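You operate a simulated robot arm through the tools that you are given. There is no shell and no other tool.

The job below is to be done with a simulated robot arm. You get a single attempt, and the scene is never put back.

## Task
Lift the plant, fill its dish to about the line, put everything back.
Fine: use the white jug; rest the plant on the seat lid. Set down upright: plant pot, white jug.

The check looks at the end state, three seconds after you hand in, the way a careful person would. Anything else that was tipped, shoved, dropped, spilled or broken makes it a failure. Lids that push on must go on centred and level and be pressed home; caps that screw on are set level and turned clockwise until they are tight.

## Robot
A 6-joint arm with a two-finger gripper, fixed in place. Base frame: the origin is at the foot of the arm, x ahead of it, y to its left, z up; the work surface is at about z = 0.52. Units: m, degrees, N and s.
Its first joint turns from -166.0 to 166.0 degrees. Payload 3.43 kg.
The tool frame sits at the grasp point between the pads (the TCP): z along the fingers, y along the line on which they close. The tips reach 0.02 m beyond it. The gripper opens to 0.19 m. The gripper's body begins 0.248 m behind the TCP.
Orientation is told as [roll, pitch, yaw] about the base's x, y, z axes, in that order, counted from this pose: with the fingers straight down and closing along the base's y, the tool's x points along the base's -x, its y along +y and its z along -z.

## Interface
- The arm moves only by the tool servo_tool. Its argument "moves" is a list of rows, each a list of 3 entries, a list of its own where there are three numbers: the gripper command, from -1 (fully open) to 1 (shut), values between in proportion, then the shift along the base's x, y, z in m, then the turn, a rotation vector about the base's x, y, z in degrees. In form: [[gripper, [tx, ty, tz], [rx, ry, rz]], ...]. A call has 1 to 20 rows; each row shifts and turns the commanded pose from where the row before left it. Each row takes 0.2 s and may step no farther than 0.05 m and 8.6 degrees from the row before; otherwise, or with a gripper value out of range, the whole call is refused. Where a pose cannot be reached the arm comes as near as it can. A force on the tool above 40 N (or 10 N above the force at the start of the call, whichever is more), or a blocked arm, ends the call early, and 0.2 s more pass. Each finger travels about 0.153 m/s and halts on what it meets, pressing with about 24 N; the grip force reading is that of the motor and also rises with nothing between the fingers. The clock runs only during rows and for 0.2 s after the last one: add rows that do not move to give the fingers time. It gives the time, the measured TCP pose, the force on the tool (base axes), the opening and the grip force at its end, in the units of the frame above (readings bear some noise), with the torque about the TCP (base axes, N m) and any sound that the robot's microphone picked up, and new pictures: "show" is both (left out), scene, wrist or none.
- Cameras (640 x 400 px; columns grow to the right, rows downward): "scene" is fixed at [0.4009, 0.6482, 1.284]; the picture's right is [-1.00, 0.01, 0.00], its down [0.00, 0.42, -0.91] and it looks along [-0.01, -0.91, -0.42] (base axes); focal length 368 px, centre (320, 200). "wrist" rides on the gripper at [0.07, -0.008, -0.288] in the tool frame; the picture's right is [0.12, 0.99, 0.00], its down [-0.96, 0.12, -0.25] and it looks along [-0.24, 0.03, 0.97] (tool axes); focal length 261 px, centre (320, 200).
- raise_lower(by): slides the trunk up (or, below 0, down) by that many m; the arm rides with it, the base frame stays. It gives what a move gives, with no picture.
- probe_pixels(camera, pixels): for up to 12 pixels [column, row] of the newest picture of that camera ("zoom" is the newest enlarged one), the place [x, y, z] in the base frame of the surface seen there, good to about 0.002 m. The clock stands still meanwhile.
- inspect(camera, box): a new picture of the part [left, top, right, bottom] of that camera's present view, enlarged. The clock stands still meanwhile.
- sign_off(): hands the job in; it is judged then, once.

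Open the gripper and draw the arm clear of the work before you hand the job in, unless the task says otherwise.

The tools are called after "Emit:" as a command line: name --argument value ..., lists and objects as JSON in quotes. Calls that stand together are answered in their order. servo_tool: Moves the arm, as the interface text tells. Its arguments: {"type":"object","properties":{"moves":{"type":"array","items":{"type":"array"}},"show":{"type":"string","enum":["both","scene","wrist","none"]}},"required":["moves"]} The other tools are called the same way: raise_lower (by) slides the trunk up or down; probe_pixels (camera, pixels) gives the place of the surface under pixels of a picture; inspect (camera, box) takes an enlarged picture of a part of a camera's view; sign_off () hands the job in.

At the start:

```text
time: 0.0
tcp_pos: [0.6821, -0.2786, 0.9181]
tool_rot: [0.1, -0.1, 0.0]
ft_force: [-0.8, 0.5, 0.3]
torque: [0.04, -0.02, 0.02]
grip_width: 0.1903
grip_force: 0.1
trunk travel left (down, up): [-0.15, 0.29]
```

scene: 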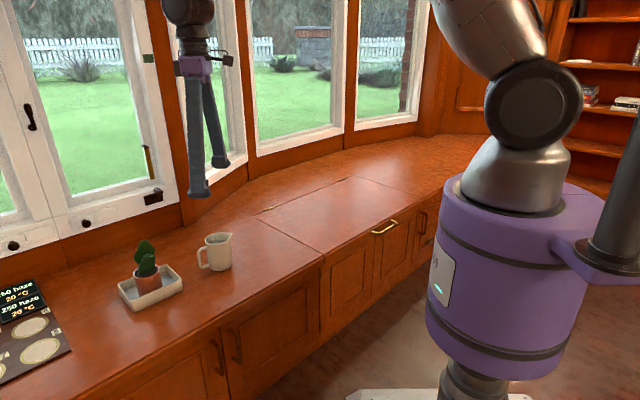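
wrist: 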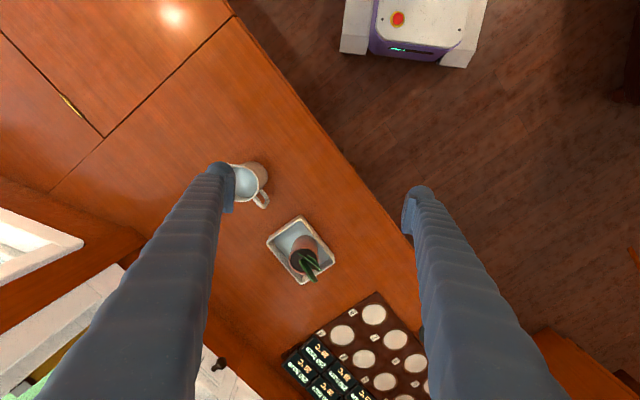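

The scene shows the plant in a dish near (150,280) and the white jug near (215,250); the seat lid is the hinged panel around (340,215). I'll look closer at both before moving.

Emit:
inspect --camera "scene" --box '[100, 210, 260, 330]'

Emit:
inspect --camera "wrist" --box '[210, 140, 370, 300]'

Emit:
probe_pixels --camera "scene" --pixels '[[146, 245], [146, 268], [146, 285], [125, 288], [180, 285], [218, 238], [218, 260], [200, 258], [340, 215], [250, 225], [318, 258], [420, 190]]'

Emit:
probe_pixels --camera "wrist" --pixels '[[250, 180], [262, 202], [290, 232], [300, 222], [330, 266], [303, 281], [270, 243], [303, 258], [103, 137], [232, 18], [70, 105], [190, 130]]'

```text
3.33 times, centred on (180, 270) of scene
```

zoom: 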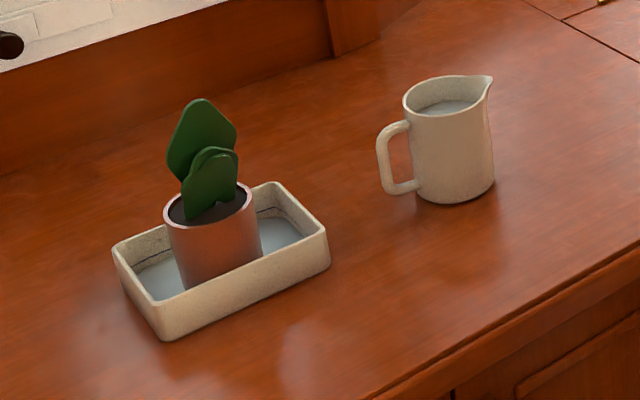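

```text
2.50 times, centred on (290, 220) of wrist
```

zoom: 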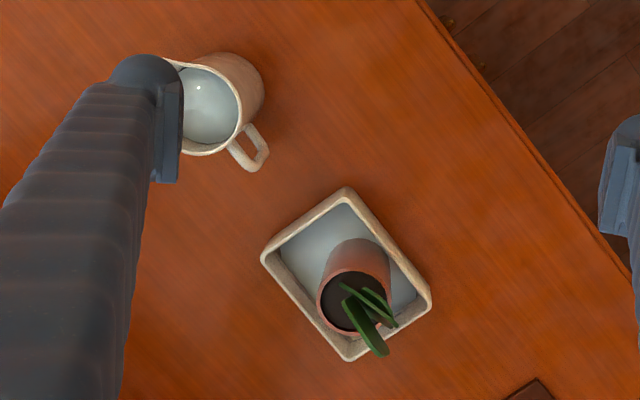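

```text
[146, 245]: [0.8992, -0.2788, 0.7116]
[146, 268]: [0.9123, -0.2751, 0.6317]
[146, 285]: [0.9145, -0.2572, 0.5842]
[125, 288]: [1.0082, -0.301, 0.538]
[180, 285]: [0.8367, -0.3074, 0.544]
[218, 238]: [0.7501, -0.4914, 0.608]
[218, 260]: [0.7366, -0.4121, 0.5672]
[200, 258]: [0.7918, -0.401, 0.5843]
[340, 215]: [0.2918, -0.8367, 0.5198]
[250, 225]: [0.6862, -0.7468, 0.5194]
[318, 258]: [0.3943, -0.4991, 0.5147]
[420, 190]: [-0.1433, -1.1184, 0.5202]
```

```text
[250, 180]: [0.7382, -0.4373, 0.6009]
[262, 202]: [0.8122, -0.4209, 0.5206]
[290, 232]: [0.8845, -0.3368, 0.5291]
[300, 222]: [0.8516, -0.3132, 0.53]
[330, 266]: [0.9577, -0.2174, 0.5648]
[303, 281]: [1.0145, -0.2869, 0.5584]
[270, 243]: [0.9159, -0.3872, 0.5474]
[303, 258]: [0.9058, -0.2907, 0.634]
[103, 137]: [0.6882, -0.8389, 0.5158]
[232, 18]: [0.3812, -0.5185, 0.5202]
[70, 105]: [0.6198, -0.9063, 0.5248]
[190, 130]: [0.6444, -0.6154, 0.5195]
```

The dish already holds a little water and has a dark line inside its wall. I'll zoom in further on the dish and jug to read the line and geometry.

Emit:
inspect --camera "scene" --box '[115, 230, 195, 315]'

Emit:
inspect --camera "scene" --box '[185, 220, 245, 280]'

Emit:
inspect --camera "wrist" --box '[255, 205, 345, 295]'

```text
4.71 times, centred on (155, 272) of scene
```

zoom: 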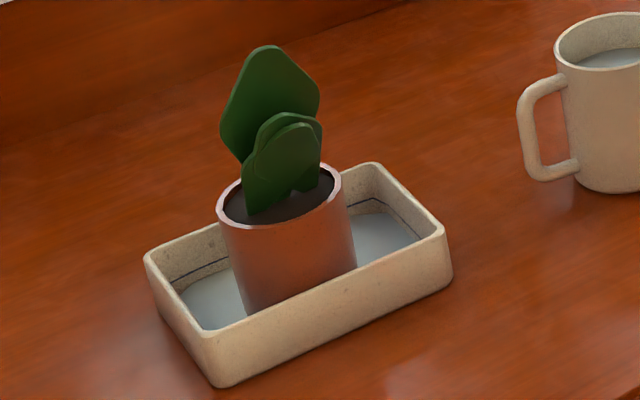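

```text
6.67 times, centred on (215, 250) of scene
```

zoom: 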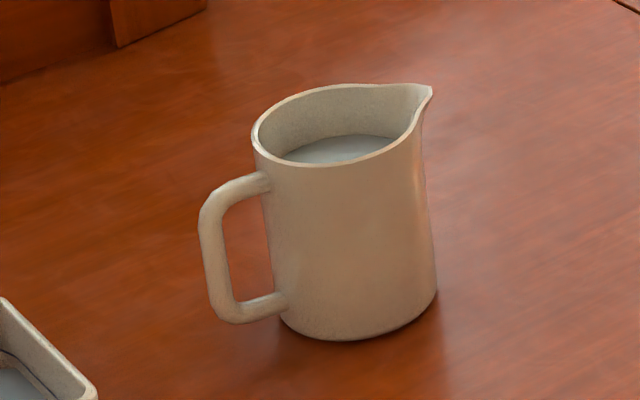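

```text
4.44 times, centred on (300, 250) of wrist
```

zoom: 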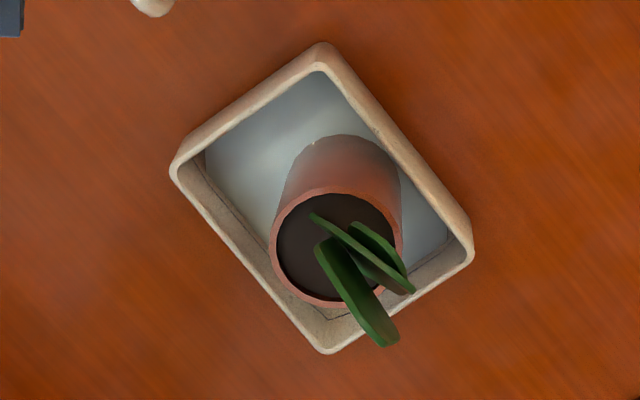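

The line is a dark stroke on the dish's inner walls, a bit above the present water. I'll probe the dish rim corners, pot rim, water surface and line in this enlarged wrist picture.

Emit:
probe_pixels --camera "zoom" --pixels '[[319, 60], [178, 168], [325, 345], [464, 252], [240, 150], [425, 215], [272, 245], [402, 235], [335, 193], [330, 305], [220, 200], [345, 316]]'

Emit:
inspect --camera "scene" --box '[115, 255, 190, 310]'

```text
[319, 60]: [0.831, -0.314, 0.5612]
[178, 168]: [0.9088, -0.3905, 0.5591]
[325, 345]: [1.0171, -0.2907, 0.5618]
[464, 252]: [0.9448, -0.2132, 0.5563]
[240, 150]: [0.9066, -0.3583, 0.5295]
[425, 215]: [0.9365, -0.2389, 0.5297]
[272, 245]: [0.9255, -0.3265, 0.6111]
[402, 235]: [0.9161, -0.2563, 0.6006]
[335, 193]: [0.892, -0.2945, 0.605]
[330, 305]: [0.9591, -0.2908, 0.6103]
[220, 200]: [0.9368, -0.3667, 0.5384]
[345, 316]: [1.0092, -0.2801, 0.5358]
```

```text
7.27 times, centred on (152, 282) of scene
```

zoom: 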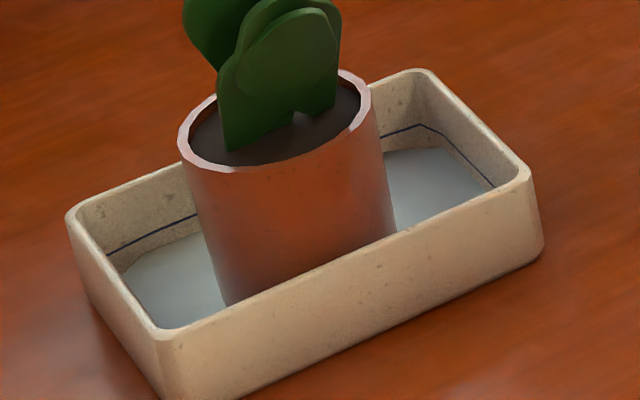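

Dish rim is at about z=0.56 with its centre near (0.925,-0.302), and the pot rim is about 0.608. Next I probe the line in the latest zoom and then the seat lid edges in the scene picture.

Emit:
probe_pixels --camera "zoom" --pixels '[[160, 233], [123, 249], [420, 125], [475, 170], [400, 132], [440, 180], [180, 270], [465, 85], [90, 208], [280, 165], [235, 290], [395, 215]]'

Emit:
probe_pixels --camera "scene" --pixels '[[262, 218], [322, 254], [351, 179], [415, 200], [385, 227], [205, 238], [231, 236], [218, 233], [233, 265], [210, 268], [200, 248], [198, 266]]'

Emit:
inspect --camera "scene" --box '[240, 150, 460, 290]'

```text
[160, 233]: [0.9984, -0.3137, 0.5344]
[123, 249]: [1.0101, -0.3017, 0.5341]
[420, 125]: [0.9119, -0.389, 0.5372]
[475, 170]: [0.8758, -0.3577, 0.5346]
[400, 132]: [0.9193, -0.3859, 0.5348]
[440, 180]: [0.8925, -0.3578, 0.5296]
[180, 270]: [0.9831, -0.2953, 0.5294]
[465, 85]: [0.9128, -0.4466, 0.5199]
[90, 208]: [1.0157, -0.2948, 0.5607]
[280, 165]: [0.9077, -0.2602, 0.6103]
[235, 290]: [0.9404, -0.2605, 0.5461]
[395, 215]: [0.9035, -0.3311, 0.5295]
```

```text
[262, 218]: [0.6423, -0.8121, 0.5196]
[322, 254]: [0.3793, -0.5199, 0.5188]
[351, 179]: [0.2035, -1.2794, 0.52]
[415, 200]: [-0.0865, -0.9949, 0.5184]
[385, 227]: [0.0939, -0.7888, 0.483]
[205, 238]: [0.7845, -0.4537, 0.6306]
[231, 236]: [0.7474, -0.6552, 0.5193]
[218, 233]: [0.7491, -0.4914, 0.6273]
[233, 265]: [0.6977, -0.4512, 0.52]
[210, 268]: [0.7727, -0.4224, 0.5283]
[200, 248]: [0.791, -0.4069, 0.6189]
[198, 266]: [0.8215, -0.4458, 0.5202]
```

```text
2.86 times, centred on (350, 220) of scene
```

zoom: 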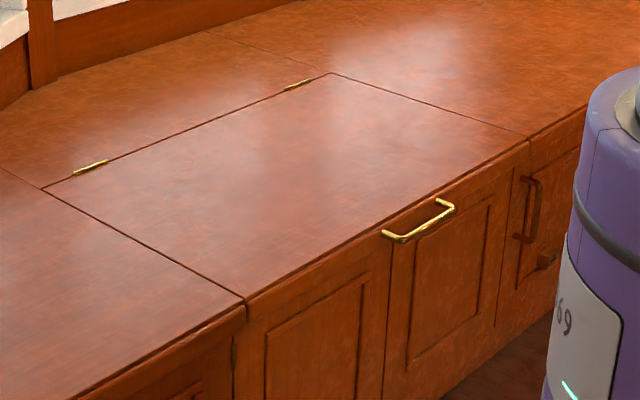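

The line is at z≈0.5345 with the present water at 0.5295, and the seat lid is centred near (0.3,-0.85). I'll move above the pot (0.9255,-0.291), turning the tool 43° so the fingers close across the leaf plane, and stay well above the plant.

Emit:
servo_tool --moves '[[-1, [0.04, -0.002, -0.016], [0, 0, 7.2]], [-1, [0.04, -0.002, -0.016], [0, 0, 7.2]], [-1, [0.04, -0.002, -0.016], [0, 0, 7.2]], [-1, [0.04, -0.002, -0.016], [0, 0, 7.2]], [-1, [0.04, -0.002, -0.016], [0, 0, 7.2]], [-1, [0.0434, -0.0024, -0.018], [0, 0, 7.0]], [-1, [0, 0, 0], [0, 0, 0]]]'

```text
time: 1.6
tcp_pos: [0.9251, -0.2928, 0.8209]
tool_rot: [0.0, 0.0, 43.0]
ft_force: [0.8, 0.3, 0.9]
torque: [0.02, 0.03, 0.03]
grip_width: 0.1902
grip_force: 0.2
trunk travel left (down, up): [-0.15, 0.29]
```

scene: 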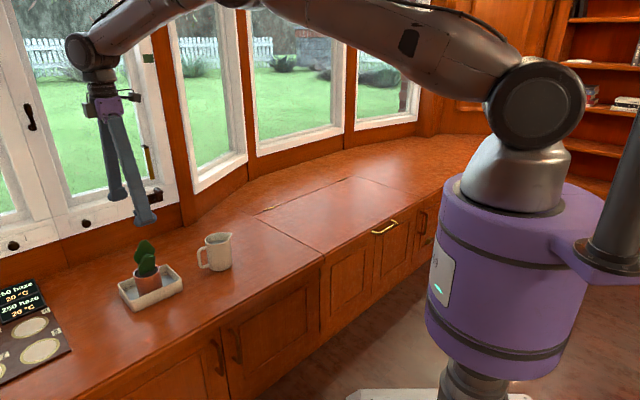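
wrist: 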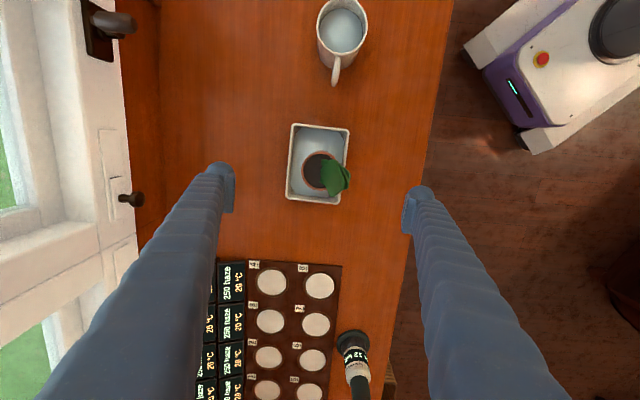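

The tool is above the pot at yaw 43°. I'll probe the pot rim, the leaf, the dish, the jug's handle/spout, and the window knob at (130,198) for clearances.

Emit:
inspect --camera "wrist" --box '[270, 110, 370, 210]'

Emit:
probe_pixels --camera "wrist" --pixels '[[130, 198], [143, 198], [355, 350], [340, 290], [338, 75], [337, 10], [342, 30], [365, 25], [318, 35], [125, 140], [150, 190], [335, 55]]'

Emit:
inspect --camera "wrist" --box '[290, 0, 390, 100]'

```text
4.00 times, centred on (320, 160) of wrist
```

zoom: 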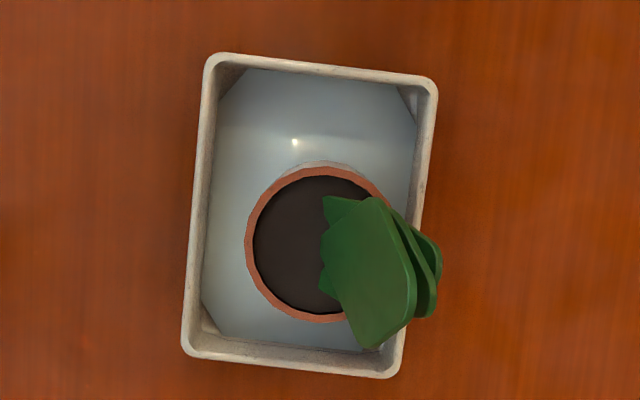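

```text
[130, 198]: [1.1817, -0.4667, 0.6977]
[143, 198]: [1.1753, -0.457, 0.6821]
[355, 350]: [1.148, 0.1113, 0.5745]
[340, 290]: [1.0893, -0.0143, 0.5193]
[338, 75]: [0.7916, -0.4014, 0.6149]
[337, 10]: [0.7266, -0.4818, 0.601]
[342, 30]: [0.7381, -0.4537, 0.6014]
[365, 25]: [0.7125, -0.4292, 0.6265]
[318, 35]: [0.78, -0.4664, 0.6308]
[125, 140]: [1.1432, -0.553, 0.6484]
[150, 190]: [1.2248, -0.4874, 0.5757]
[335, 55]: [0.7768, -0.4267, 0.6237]
```

```text
4.00 times, centred on (340, 50) of wrist
```

zoom: 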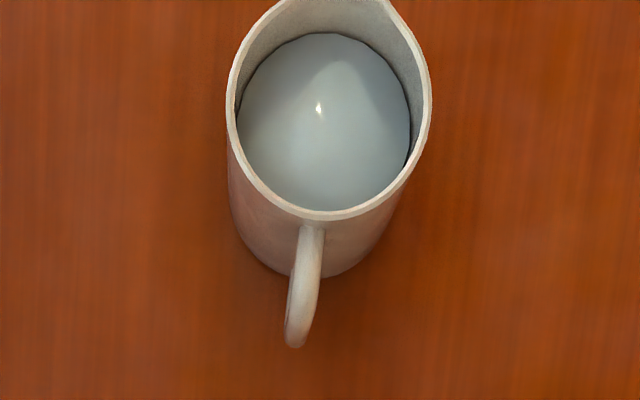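

The leaf leans toward the image right (tool +y side). I'll probe leaf extents and the pot rim in the wrist picture to make sure the right finger clears it.

Emit:
probe_pixels --camera "wrist" --pixels '[[348, 172], [349, 177], [346, 187], [340, 172], [334, 195], [334, 162], [323, 160], [302, 172], [320, 152], [318, 189], [321, 177], [343, 165]]'

Emit:
inspect --camera "scene" --box '[115, 225, 195, 315]'

```text
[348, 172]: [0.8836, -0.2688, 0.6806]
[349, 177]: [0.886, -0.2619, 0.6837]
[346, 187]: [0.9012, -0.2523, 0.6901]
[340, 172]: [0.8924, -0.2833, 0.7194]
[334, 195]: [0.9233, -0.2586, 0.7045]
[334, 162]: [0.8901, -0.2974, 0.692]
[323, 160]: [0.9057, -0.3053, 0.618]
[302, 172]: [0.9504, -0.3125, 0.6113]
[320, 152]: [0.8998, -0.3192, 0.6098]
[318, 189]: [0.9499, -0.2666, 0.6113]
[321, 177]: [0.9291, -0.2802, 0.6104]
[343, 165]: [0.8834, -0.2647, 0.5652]
```

```text
4.44 times, centred on (155, 270) of scene
```

zoom: 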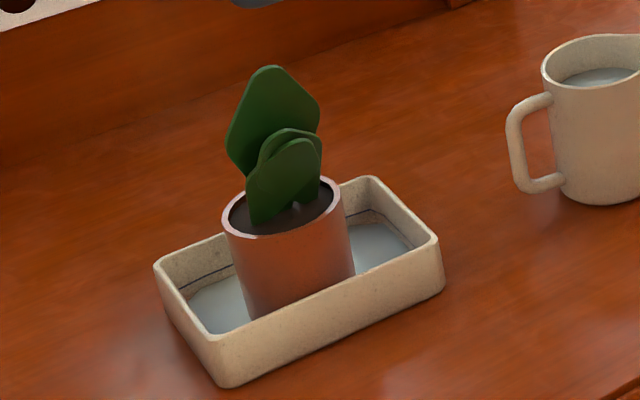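

The leaves lean about 0.049 m toward azimuth 133° from the pot's axis, so closing along that axis would touch them; closing along azimuth ~50° clears them by about 1 cm. I'll turn to yaw −40° at this height first.

Emit:
servo_tool --moves '[[-1, [0, 0, 0], [0, 0, -8.3]], [-1, [0, 0, 0], [0, 0, -8.3]], [-1, [0, 0, 0], [0, 0, -8.3]], [-1, [0, 0, 0], [0, 0, -8.3]], [-1, [0, 0, 0], [0, 0, -8.3]], [-1, [0, 0, 0], [0, 0, -8.3]], [-1, [0, 0, 0], [0, 0, -8.3]], [-1, [0, 0, 0], [0, 0, -8.3]], [-1, [0, 0, 0], [0, 0, -8.3]], [-1, [0, 0, 0], [0, 0, -8.3]], [-1, [0, 0, 0], [0, 0, 0]]]'

```text
time: 4.0
tcp_pos: [0.9253, -0.2916, 0.823]
tool_rot: [-0.1, 0.0, -40.1]
ft_force: [-0.4, -0.3, -0.2]
torque: [-0.01, 0.0, -0.01]
grip_width: 0.1902
grip_force: 0.2
trunk travel left (down, up): [-0.15, 0.29]
```

scene: 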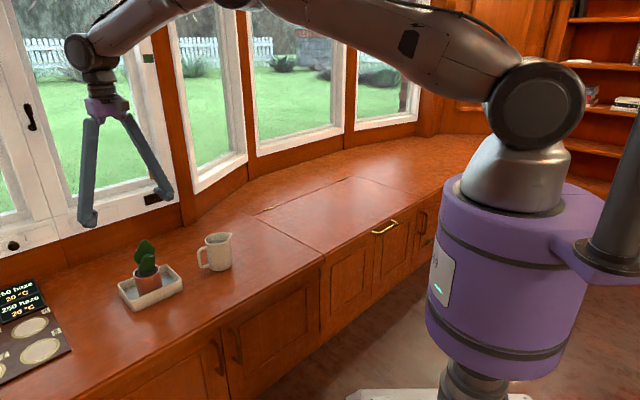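
wrist: 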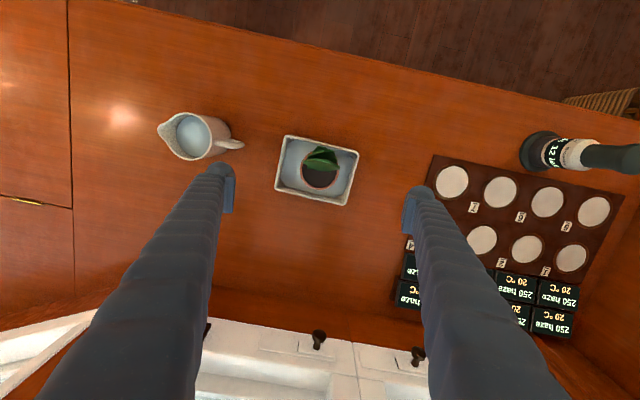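

Yaw −40° reached, and the pot sits centred between fingers at (320,170). I'll descend to z≈0.65 with the gripper open and check alignment.

Emit:
servo_tool --moves '[[-1, [0, 0, -0.03], [0, 0, 0]], [-1, [0, 0, -0.03], [0, 0, 0]], [-1, [0, 0, -0.03], [0, 0, 0]], [-1, [0, 0, -0.03], [0, 0, 0]], [-1, [0, 0, -0.03], [0, 0, 0]], [-1, [0, 0, -0.023], [0, 0, 0]], [-1, [0, 0, 0], [0, 0, 0]]]'

```text
time: 5.6
tcp_pos: [0.9285, -0.2924, 0.6462]
tool_rot: [0.1, 0.0, -40.0]
ft_force: [0.5, -0.7, -1.3]
torque: [0.01, 0.01, 0.04]
grip_width: 0.1901
grip_force: 0.1
trunk travel left (down, up): [-0.15, 0.29]
```

scene: 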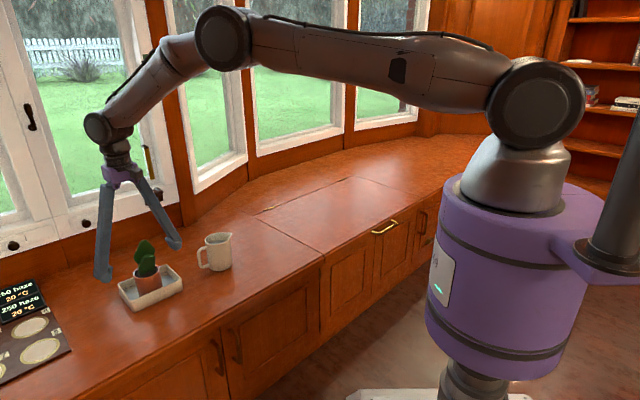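
wrist: 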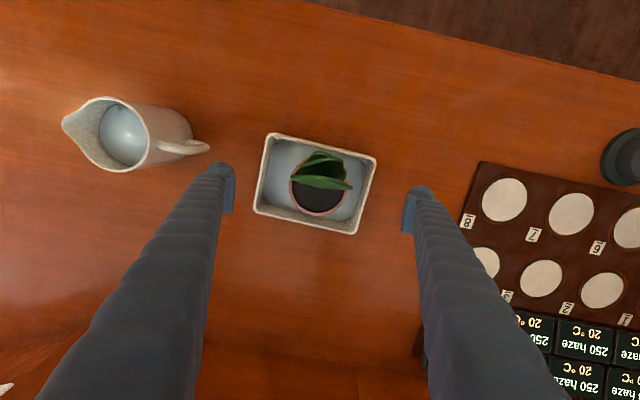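

The pot is centred between the fingers. Before going lower I check the rim position once more.

Emit:
inspect --camera "wrist" --box '[250, 125, 390, 240]'

Emit:
probe_pixels --camera "wrist" --pixels '[[291, 184], [346, 192], [318, 214], [320, 180], [293, 181], [350, 186], [335, 165], [322, 156], [305, 155]]'

```text
3.48 times, centred on (320, 182) of wrist
```

zoom: 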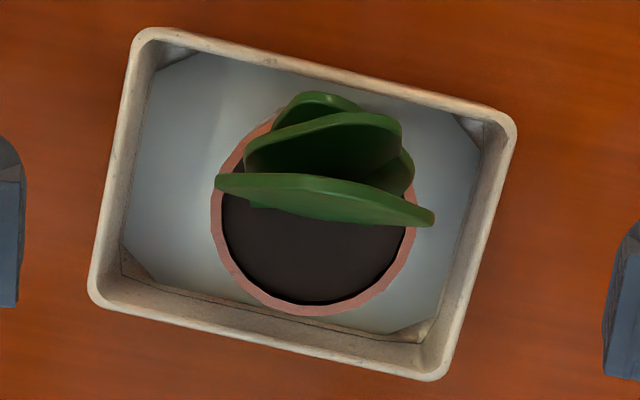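

```text
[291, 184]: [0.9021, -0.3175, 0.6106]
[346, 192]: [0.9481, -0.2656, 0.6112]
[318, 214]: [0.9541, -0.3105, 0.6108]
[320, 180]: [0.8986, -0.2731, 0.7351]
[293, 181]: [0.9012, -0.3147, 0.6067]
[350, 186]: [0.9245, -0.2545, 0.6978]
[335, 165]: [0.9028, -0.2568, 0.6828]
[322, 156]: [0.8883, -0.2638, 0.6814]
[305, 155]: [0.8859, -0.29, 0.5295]
```

Pot centre is confirmed at (0.925,-0.2915), rim z=0.611, radius about 0.035. I descend to z≈0.594 (tips above the dish rim at 0.561) and half close the fingers to about 0.10 m to check clearance.

Emit:
servo_tool --moves '[[-1, [-0.001, 0, -0.015], [0, 0, 0]], [-1, [0, 0, -0.015], [0, 0, 0]], [-1, [0, 0, -0.013], [0, 0, 0]], [-1, [0, 0, -0.01], [0, 0, 0]], [-0.4, [0, 0, 0], [0, 0, 0]], [-0.05, [0, 0, 0], [0, 0, 0]], [-0.05, [0, 0, 0], [0, 0, 0]]]'

Emit:
inspect --camera "scene" --box '[80, 170, 240, 320]'

```text
time: 7.2
tcp_pos: [0.9259, -0.2946, 0.5941]
tool_rot: [0.0, 0.0, -40.0]
ft_force: [0.2, -0.2, -1.5]
torque: [-0.02, 0.01, 0.01]
grip_width: 0.0997
grip_force: 0.0
trunk travel left (down, up): [-0.15, 0.29]
```

scene: 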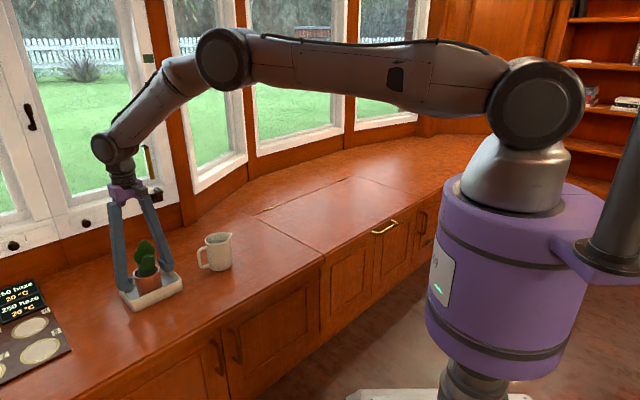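
wrist: 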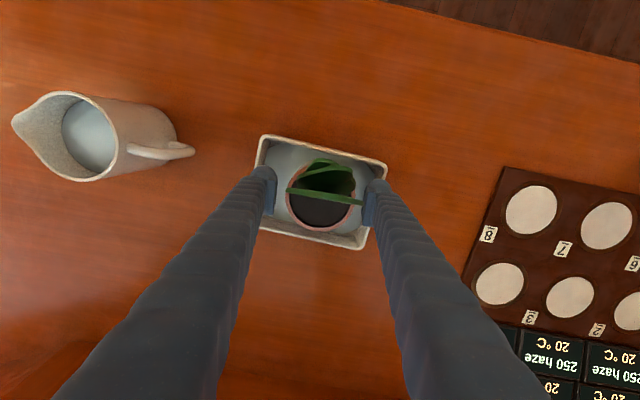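

```text
2.67 times, centred on (160, 245) of scene
```

zoom: 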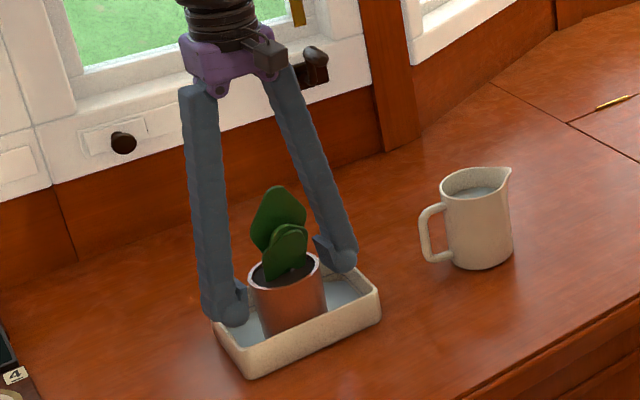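

Pads clear the dish rim, and the leaf end at (362,203) is inside the right pad. I close a bit further to about 0.078 m and look again.

Emit:
servo_tool --moves '[[0.1, [0, 0, 0], [0, 0, 0]], [0.18, [0, 0, 0], [0, 0, 0]], [0.18, [0, 0, 0], [0, 0, 0]]]'

Emit:
inspect --camera "wrist" --box '[250, 125, 390, 240]'

Emit:
inspect --camera "scene" --box '[100, 220, 200, 315]'

```text
time: 8.0
tcp_pos: [0.9256, -0.2926, 0.5949]
tool_rot: [0.0, 0.0, -40.0]
ft_force: [0.2, 0.8, -0.5]
torque: [-0.01, 0.01, -0.01]
grip_width: 0.078
grip_force: 0.0
trunk travel left (down, up): [-0.15, 0.29]
```

scene: 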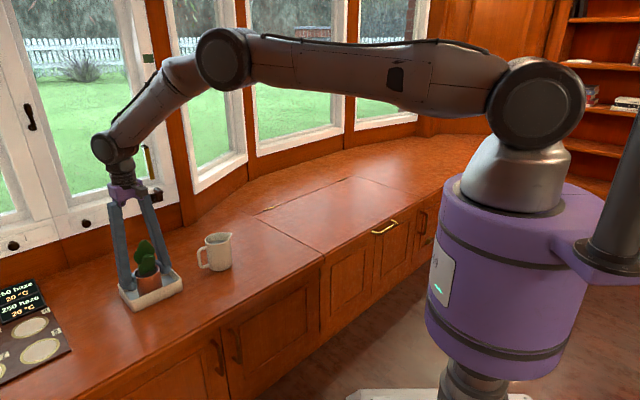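
wrist: 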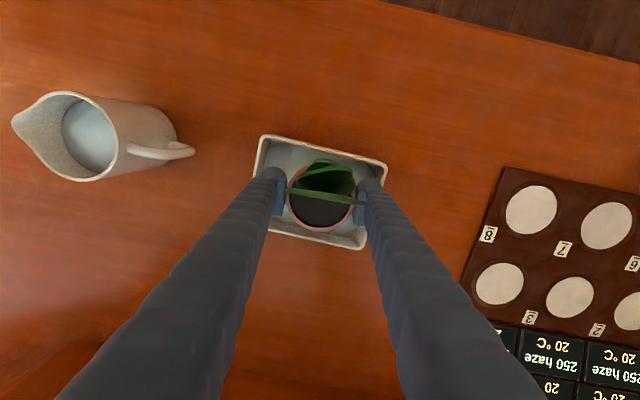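

```text
3.48 times, centred on (320, 182) of wrist
```

zoom: 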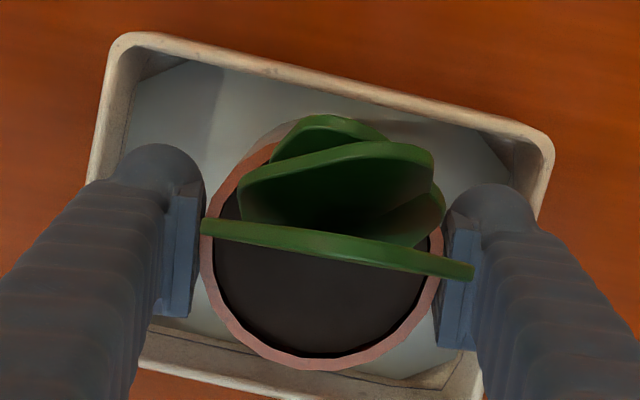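

```text
4.21 times, centred on (150, 268) of scene
```

zoom: 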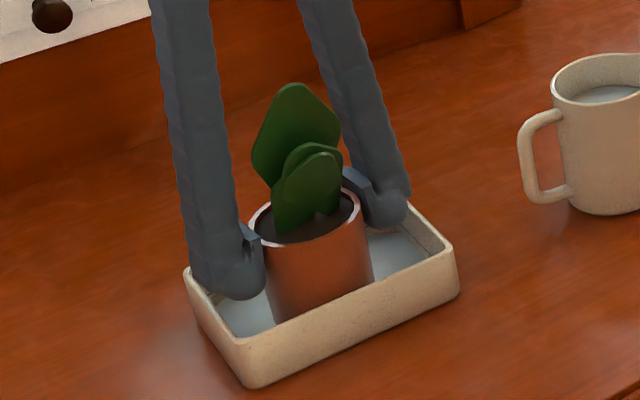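

The pads straddle the pot's rim evenly with the leaf clear. I close fully and let the grip settle.

Emit:
servo_tool --moves '[[0.3, [0, 0, 0], [0, 0, 0]], [0.6, [0, 0, 0], [0, 0, 0]], [1, [0, 0, 0], [0, 0, 0]], [1, [0, 0, 0], [0, 0, 0]]]'

Emit:
inspect --camera "scene" --box '[100, 220, 200, 315]'

Emit:
inspect --camera "wrist" --box '[250, 125, 390, 240]'

```text
time: 9.0
tcp_pos: [0.9261, -0.2933, 0.5943]
tool_rot: [0.0, 0.0, -39.9]
ft_force: [0.9, -0.4, 0.4]
torque: [-0.01, -0.05, 0.01]
grip_width: 0.0758
grip_force: 24.2
trunk travel left (down, up): [-0.15, 0.29]
```

scene: 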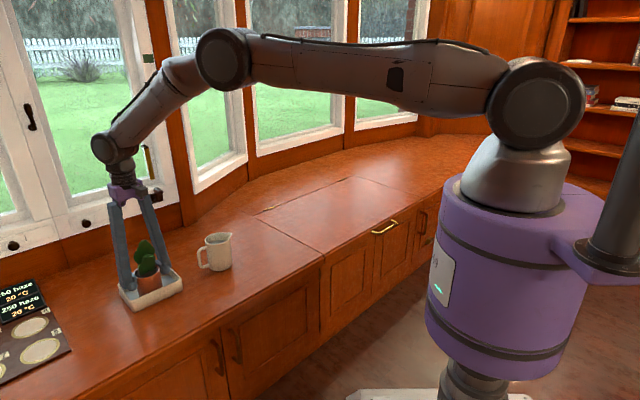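
wrist: 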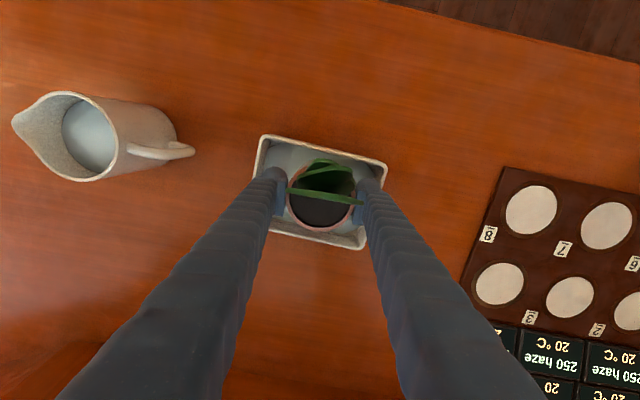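

```text
4.21 times, centred on (150, 268) of scene
```

zoom: 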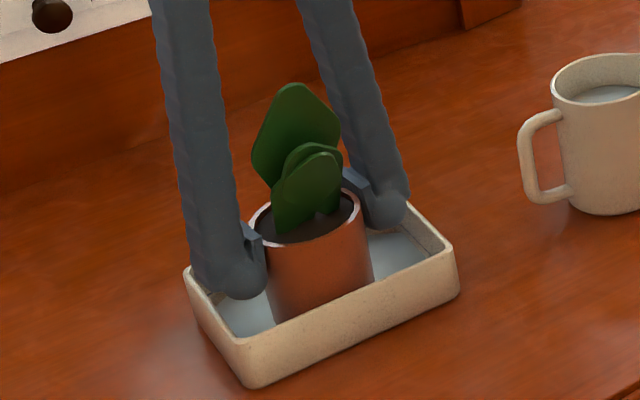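

```text
3.48 times, centred on (320, 182) of wrist
```

zoom: 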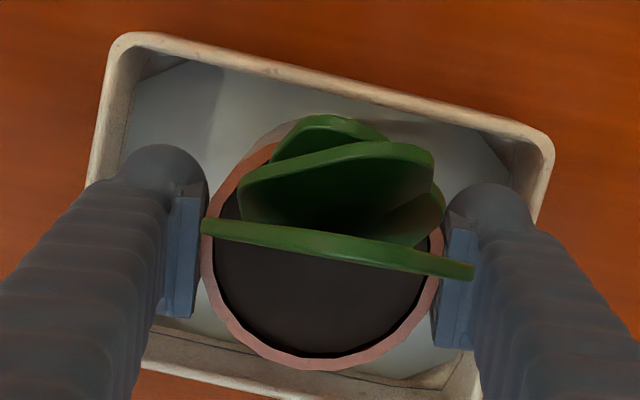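

The grip holds at 0.0758 m with 24 N. I lift a little (15 mm) to check the pot comes up upright without bringing the dish.

Emit:
servo_tool --moves '[[1, [0, 0, 0.005], [0, 0, 0]], [1, [0, 0, 0.005], [0, 0, 0]], [1, [0, 0, 0.005], [0, 0, 0]], [1, [0, 0, 0], [0, 0, 0]]]'

Emit:
inspect --camera "scene" --box '[100, 220, 200, 315]'

```text
time: 10.0
tcp_pos: [0.9256, -0.2913, 0.61]
tool_rot: [0.0, 0.1, -40.0]
ft_force: [0.3, 0.7, -4.5]
torque: [-0.02, -0.06, -0.02]
grip_width: 0.0759
grip_force: 24.2
trunk travel left (down, up): [-0.15, 0.29]
```

scene: 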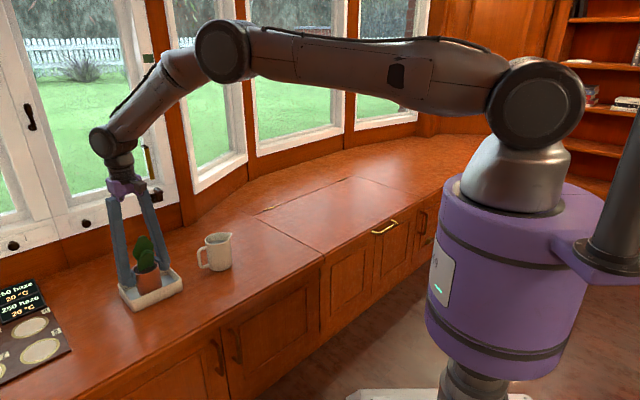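
wrist: 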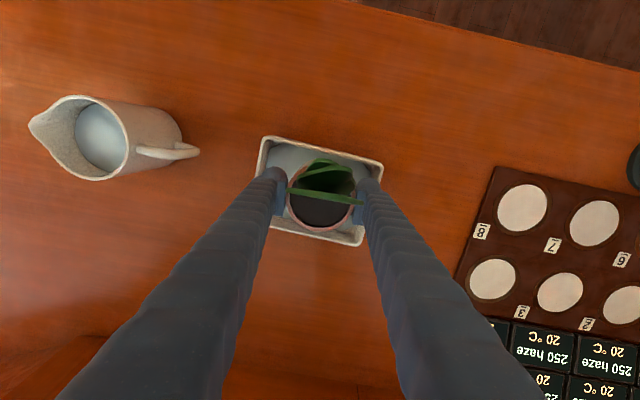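

```text
4.21 times, centred on (150, 268) of scene
```

zoom: 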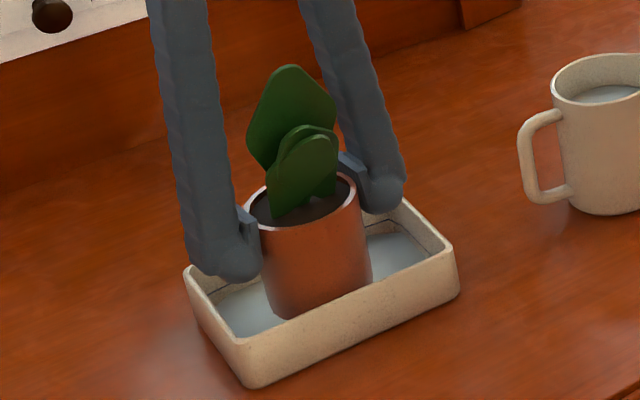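

The pot lifts cleanly and upright; the dish stays put. I raise it to about z=0.80 first.

Emit:
servo_tool --moves '[[1, [0, 0, 0.015], [0, 0, 0]], [1, [0, 0, 0.025], [0, 0, 0]], [1, [0, 0, 0.03], [0, 0, 0]], [1, [0, 0, 0.03], [0, 0, 0]], [1, [0, 0, 0.03], [0, 0, 0]], [1, [0, 0, 0.03], [0, 0, 0]], [1, [0, 0, 0.02], [0, 0, 0]], [1, [0, 0, 0.011], [0, 0, 0]], [1, [0, 0, 0], [0, 0, 0]]]'

Emit:
inspect --camera "scene" --box '[80, 170, 240, 320]'

Emit:
inspect --camera "scene" --box '[115, 255, 190, 310]'

```text
time: 12.0
tcp_pos: [0.9248, -0.2902, 0.7992]
tool_rot: [-0.1, 0.1, -40.0]
ft_force: [0.0, 0.0, -4.9]
torque: [-0.03, -0.03, -0.01]
grip_width: 0.0758
grip_force: 23.8
trunk travel left (down, up): [-0.15, 0.29]
```

scene: 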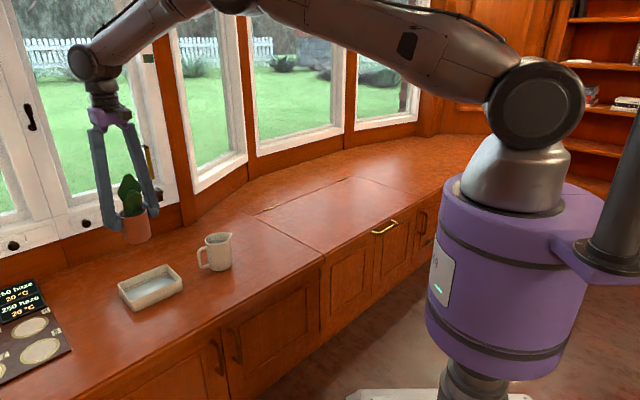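
wrist: 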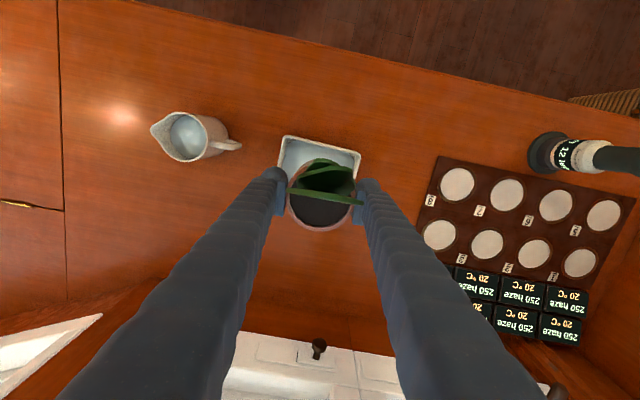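

```text
2.67 times, centred on (160, 245) of scene
```

zoom: 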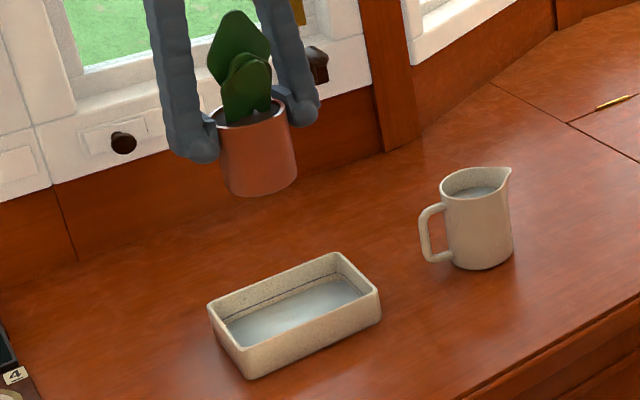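

```text
7.27 times, centred on (152, 282) of scene
```

zoom: 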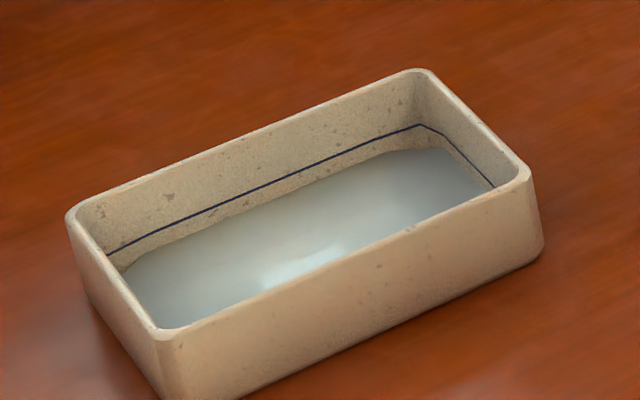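

The dish is now clear and the line can be seen all along the back wall. I probe the line, water and pot bottom to see whether the level changed when the pot came out.

Emit:
probe_pixels --camera "zoom" --pixels '[[160, 233], [260, 188], [340, 155], [420, 126], [475, 172], [300, 240], [200, 280], [430, 170], [250, 209], [350, 163], [300, 195], [200, 226]]'

```text
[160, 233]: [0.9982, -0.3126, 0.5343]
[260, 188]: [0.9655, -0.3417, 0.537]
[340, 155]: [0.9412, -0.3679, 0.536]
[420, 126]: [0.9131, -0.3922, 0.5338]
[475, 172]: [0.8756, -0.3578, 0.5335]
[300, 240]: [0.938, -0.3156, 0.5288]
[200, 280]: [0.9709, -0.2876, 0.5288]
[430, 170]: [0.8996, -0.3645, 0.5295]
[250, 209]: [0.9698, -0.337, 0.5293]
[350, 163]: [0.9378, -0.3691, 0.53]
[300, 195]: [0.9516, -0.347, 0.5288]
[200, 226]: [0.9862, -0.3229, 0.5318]
```

Water is at about 0.529 and the line about 0.535. Now I carry the plant over to the seat lid at about (0.33,-0.78), at this safe height.

Emit:
servo_tool --moves '[[1, [-0.012, -0.01, 0.005], [0, 0, 0]], [1, [-0.022, -0.018, 0.01], [0, 0, 0]], [1, [-0.03, -0.025, 0.01], [0, 0, 0]], [1, [-0.033, -0.027, 0.005], [0, 0, 0]], [1, [-0.033, -0.027, 0], [0, 0, 0]], [1, [-0.033, -0.027, 0], [0, 0, 0]], [1, [-0.033, -0.027, 0], [0, 0, 0]], [1, [-0.033, -0.027, 0], [0, 0, 0]], [1, [-0.033, -0.027, 0], [0, 0, 0]], [1, [-0.033, -0.027, 0], [0, 0, 0]], [1, [-0.033, -0.027, 0], [0, 0, 0]], [1, [-0.033, -0.027, 0], [0, 0, 0]], [1, [-0.033, -0.027, 0], [0, 0, 0]], [1, [-0.033, -0.027, 0], [0, 0, 0]], [1, [-0.033, -0.027, 0], [0, 0, 0]], [1, [-0.033, -0.027, 0], [0, 0, 0]], [1, [-0.033, -0.027, 0], [0, 0, 0]], [1, [-0.033, -0.027, 0], [0, 0, 0]], [1, [-0.03, -0.025, 0], [0, 0, 0]], [1, [-0.015, -0.012, 0], [0, 0, 0]]]'

```text
time: 16.2
tcp_pos: [0.3188, -0.787, 0.8314]
tool_rot: [0.0, 0.1, -40.0]
ft_force: [0.7, 0.6, -4.3]
torque: [-0.02, -0.04, -0.01]
grip_width: 0.0757
grip_force: 24.4
trunk travel left (down, up): [-0.15, 0.29]
```

scene: 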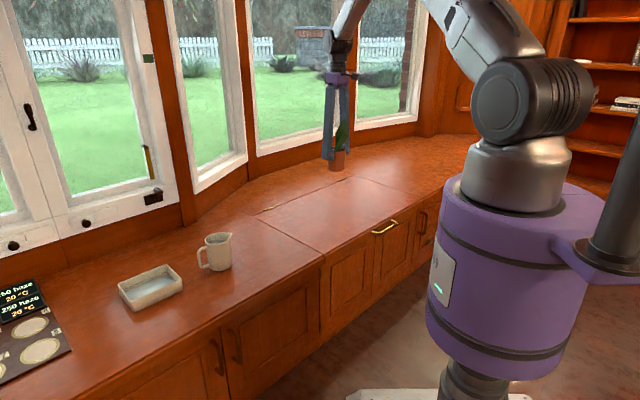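
wrist: 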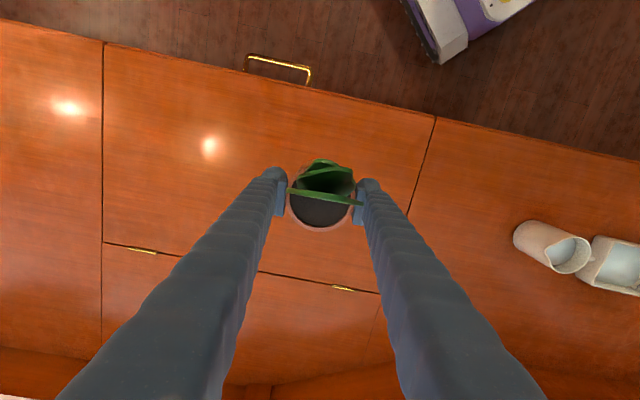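

The plant is above the lid, well inside its edges (lid spans columns 105–430 in the wrist view). I lower to about z=0.61, then feel for contact.

Emit:
servo_tool --moves '[[1, [0, 0, -0.015], [0, 0, 0]], [1, [0, 0, -0.03], [0, 0, 0]], [1, [0, 0, -0.03], [0, 0, 0]], [1, [0, 0, -0.03], [0, 0, 0]], [1, [0, 0, -0.03], [0, 0, 0]], [1, [0, 0, -0.03], [0, 0, 0]], [1, [0, 0, -0.025], [0, 0, 0]], [1, [0, 0, -0.018], [0, 0, 0]], [1, [0, 0, -0.01], [0, 0, 0]], [1, [0, 0, -0.004], [0, 0, 0]], [1, [0, 0, 0], [0, 0, 0]]]'

Emit:
inspect --camera "scene" --box '[260, 120, 420, 240]'

```text
time: 18.6
tcp_pos: [0.3201, -0.7857, 0.6091]
tool_rot: [-0.1, 0.1, -40.1]
ft_force: [0.2, -0.4, -5.2]
torque: [-0.01, 0.0, -0.01]
grip_width: 0.0757
grip_force: 23.7
trunk travel left (down, up): [-0.15, 0.29]
```

scene: 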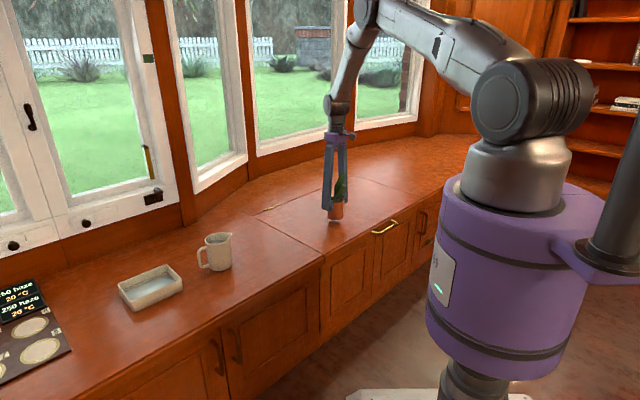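
wrist: 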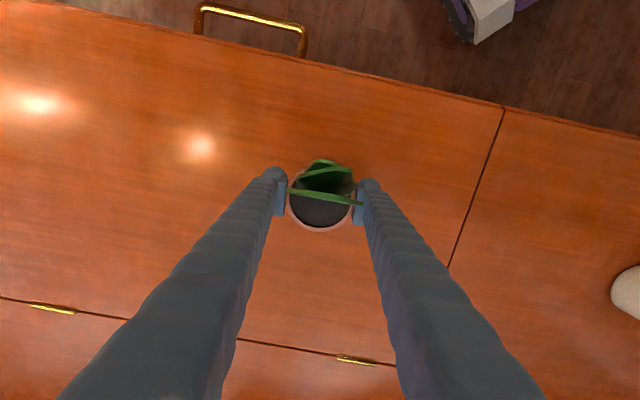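

```text
3.33 times, centred on (340, 180) of scene
```

zoom: 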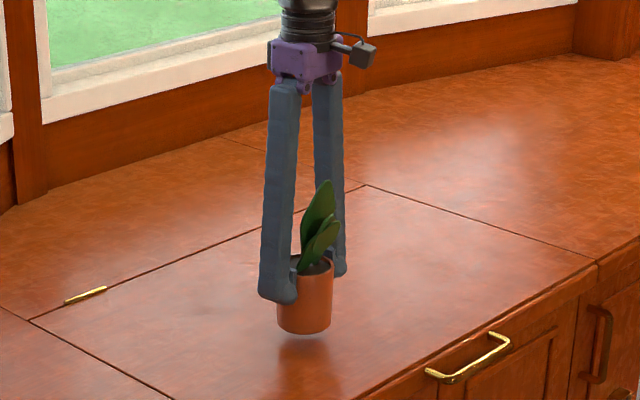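

The pot hovers about 2 cm above the lid. I lower in small steps and watch the force.

Emit:
servo_tool --moves '[[1, [0, 0, -0.006], [0, 0, 0]], [1, [0, 0, -0.005], [0, 0, 0]], [1, [0, 0, -0.003], [0, 0, 0]], [1, [0, 0, 0], [0, 0, 0]]]' --show "none"

Emit:
inspect --camera "scene" --box '[310, 180, 370, 230]'

```text
time: 19.6
tcp_pos: [0.3208, -0.7847, 0.5955]
tool_rot: [0.1, 0.1, -40.0]
ft_force: [-0.2, -0.4, -5.0]
torque: [0.0, -0.04, 0.02]
grip_width: 0.0755
grip_force: 23.5
trunk travel left (down, up): [-0.15, 0.29]
```

```text
8.00 times, centred on (340, 205) of scene
```

zoom: 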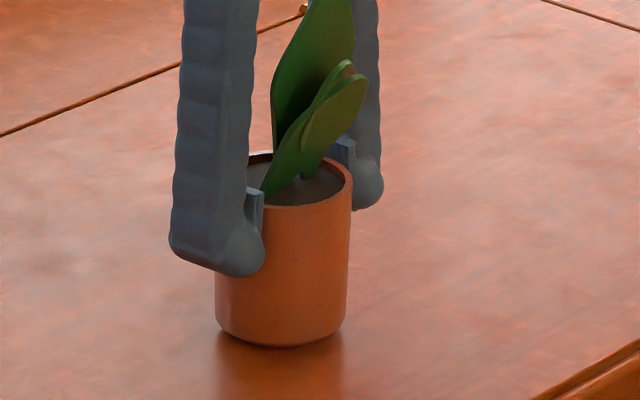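

A small gap remains beneath the pot (no force change yet). I continue in 2 mm then 1 mm steps.

Emit:
servo_tool --moves '[[1, [0, 0, -0.002], [0, 0, 0]], [1, [0, 0, -0.002], [0, 0, 0]], [1, [0, 0, 0], [0, 0, 0]]]' --show "none"

Emit:
inspect --camera "scene" --box '[310, 180, 370, 230]'

```text
time: 20.4
tcp_pos: [0.3209, -0.7849, 0.5911]
tool_rot: [0.0, 0.1, -40.0]
ft_force: [0.6, -0.1, -4.3]
torque: [0.0, -0.06, 0.01]
grip_width: 0.0755
grip_force: 23.6
trunk travel left (down, up): [-0.15, 0.29]
```

```text
8.00 times, centred on (340, 205) of scene
```

zoom: 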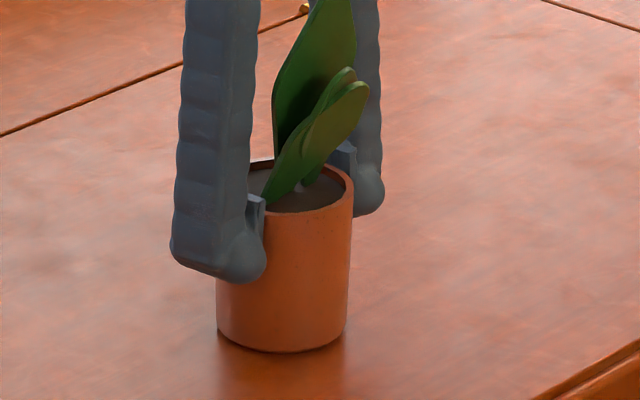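

Still no contact load. I step down 1 mm at a time.

Emit:
servo_tool --moves '[[1, [0, 0, -0.001], [0, 0, 0]], [1, [0, 0, -0.001], [0, 0, 0]], [1, [0, 0, 0], [0, 0, 0]]]' --show "none"

```text
time: 21.2
tcp_pos: [0.32, -0.7845, 0.5899]
tool_rot: [0.1, 0.0, -40.0]
ft_force: [-1.4, 0.1, 1.1]
torque: [0.06, 0.27, 0.01]
grip_width: 0.0756
grip_force: 23.8
trunk travel left (down, up): [-0.15, 0.29]
```

The load has gone to the lid (force changed from −4.7 to +1.1 N). I open the fingers and look.

Emit:
servo_tool --moves '[[0.15, [0, 0, 0], [0, 0, 0]], [0.0, [0, 0, 0], [0, 0, 0]], [-0.4, [0, 0, 0], [0, 0, 0]], [-0.8, [0, 0, 0], [0, 0, 0]], [-0.8, [0, 0, 0], [0, 0, 0]]]'

Emit:
inspect --camera "scene" --box '[290, 160, 390, 240]'

```text
time: 22.4
tcp_pos: [0.3197, -0.7842, 0.5888]
tool_rot: [0.0, 0.0, -39.9]
ft_force: [0.5, 0.4, 0.2]
torque: [-0.01, 0.0, 0.02]
grip_width: 0.171
grip_force: 0.0
trunk travel left (down, up): [-0.15, 0.29]
```

scene: 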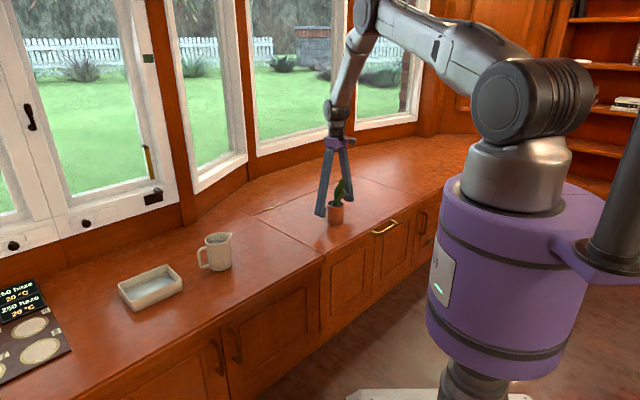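
wrist: 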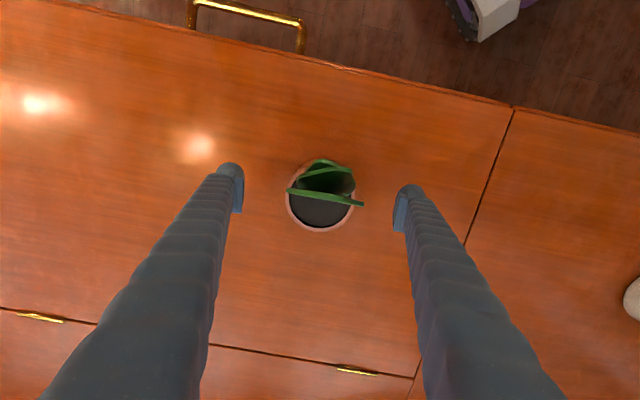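

```text
5.00 times, centred on (340, 200) of scene
```

zoom: 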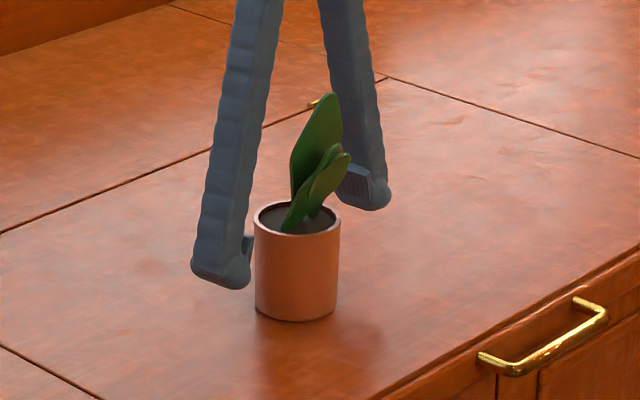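

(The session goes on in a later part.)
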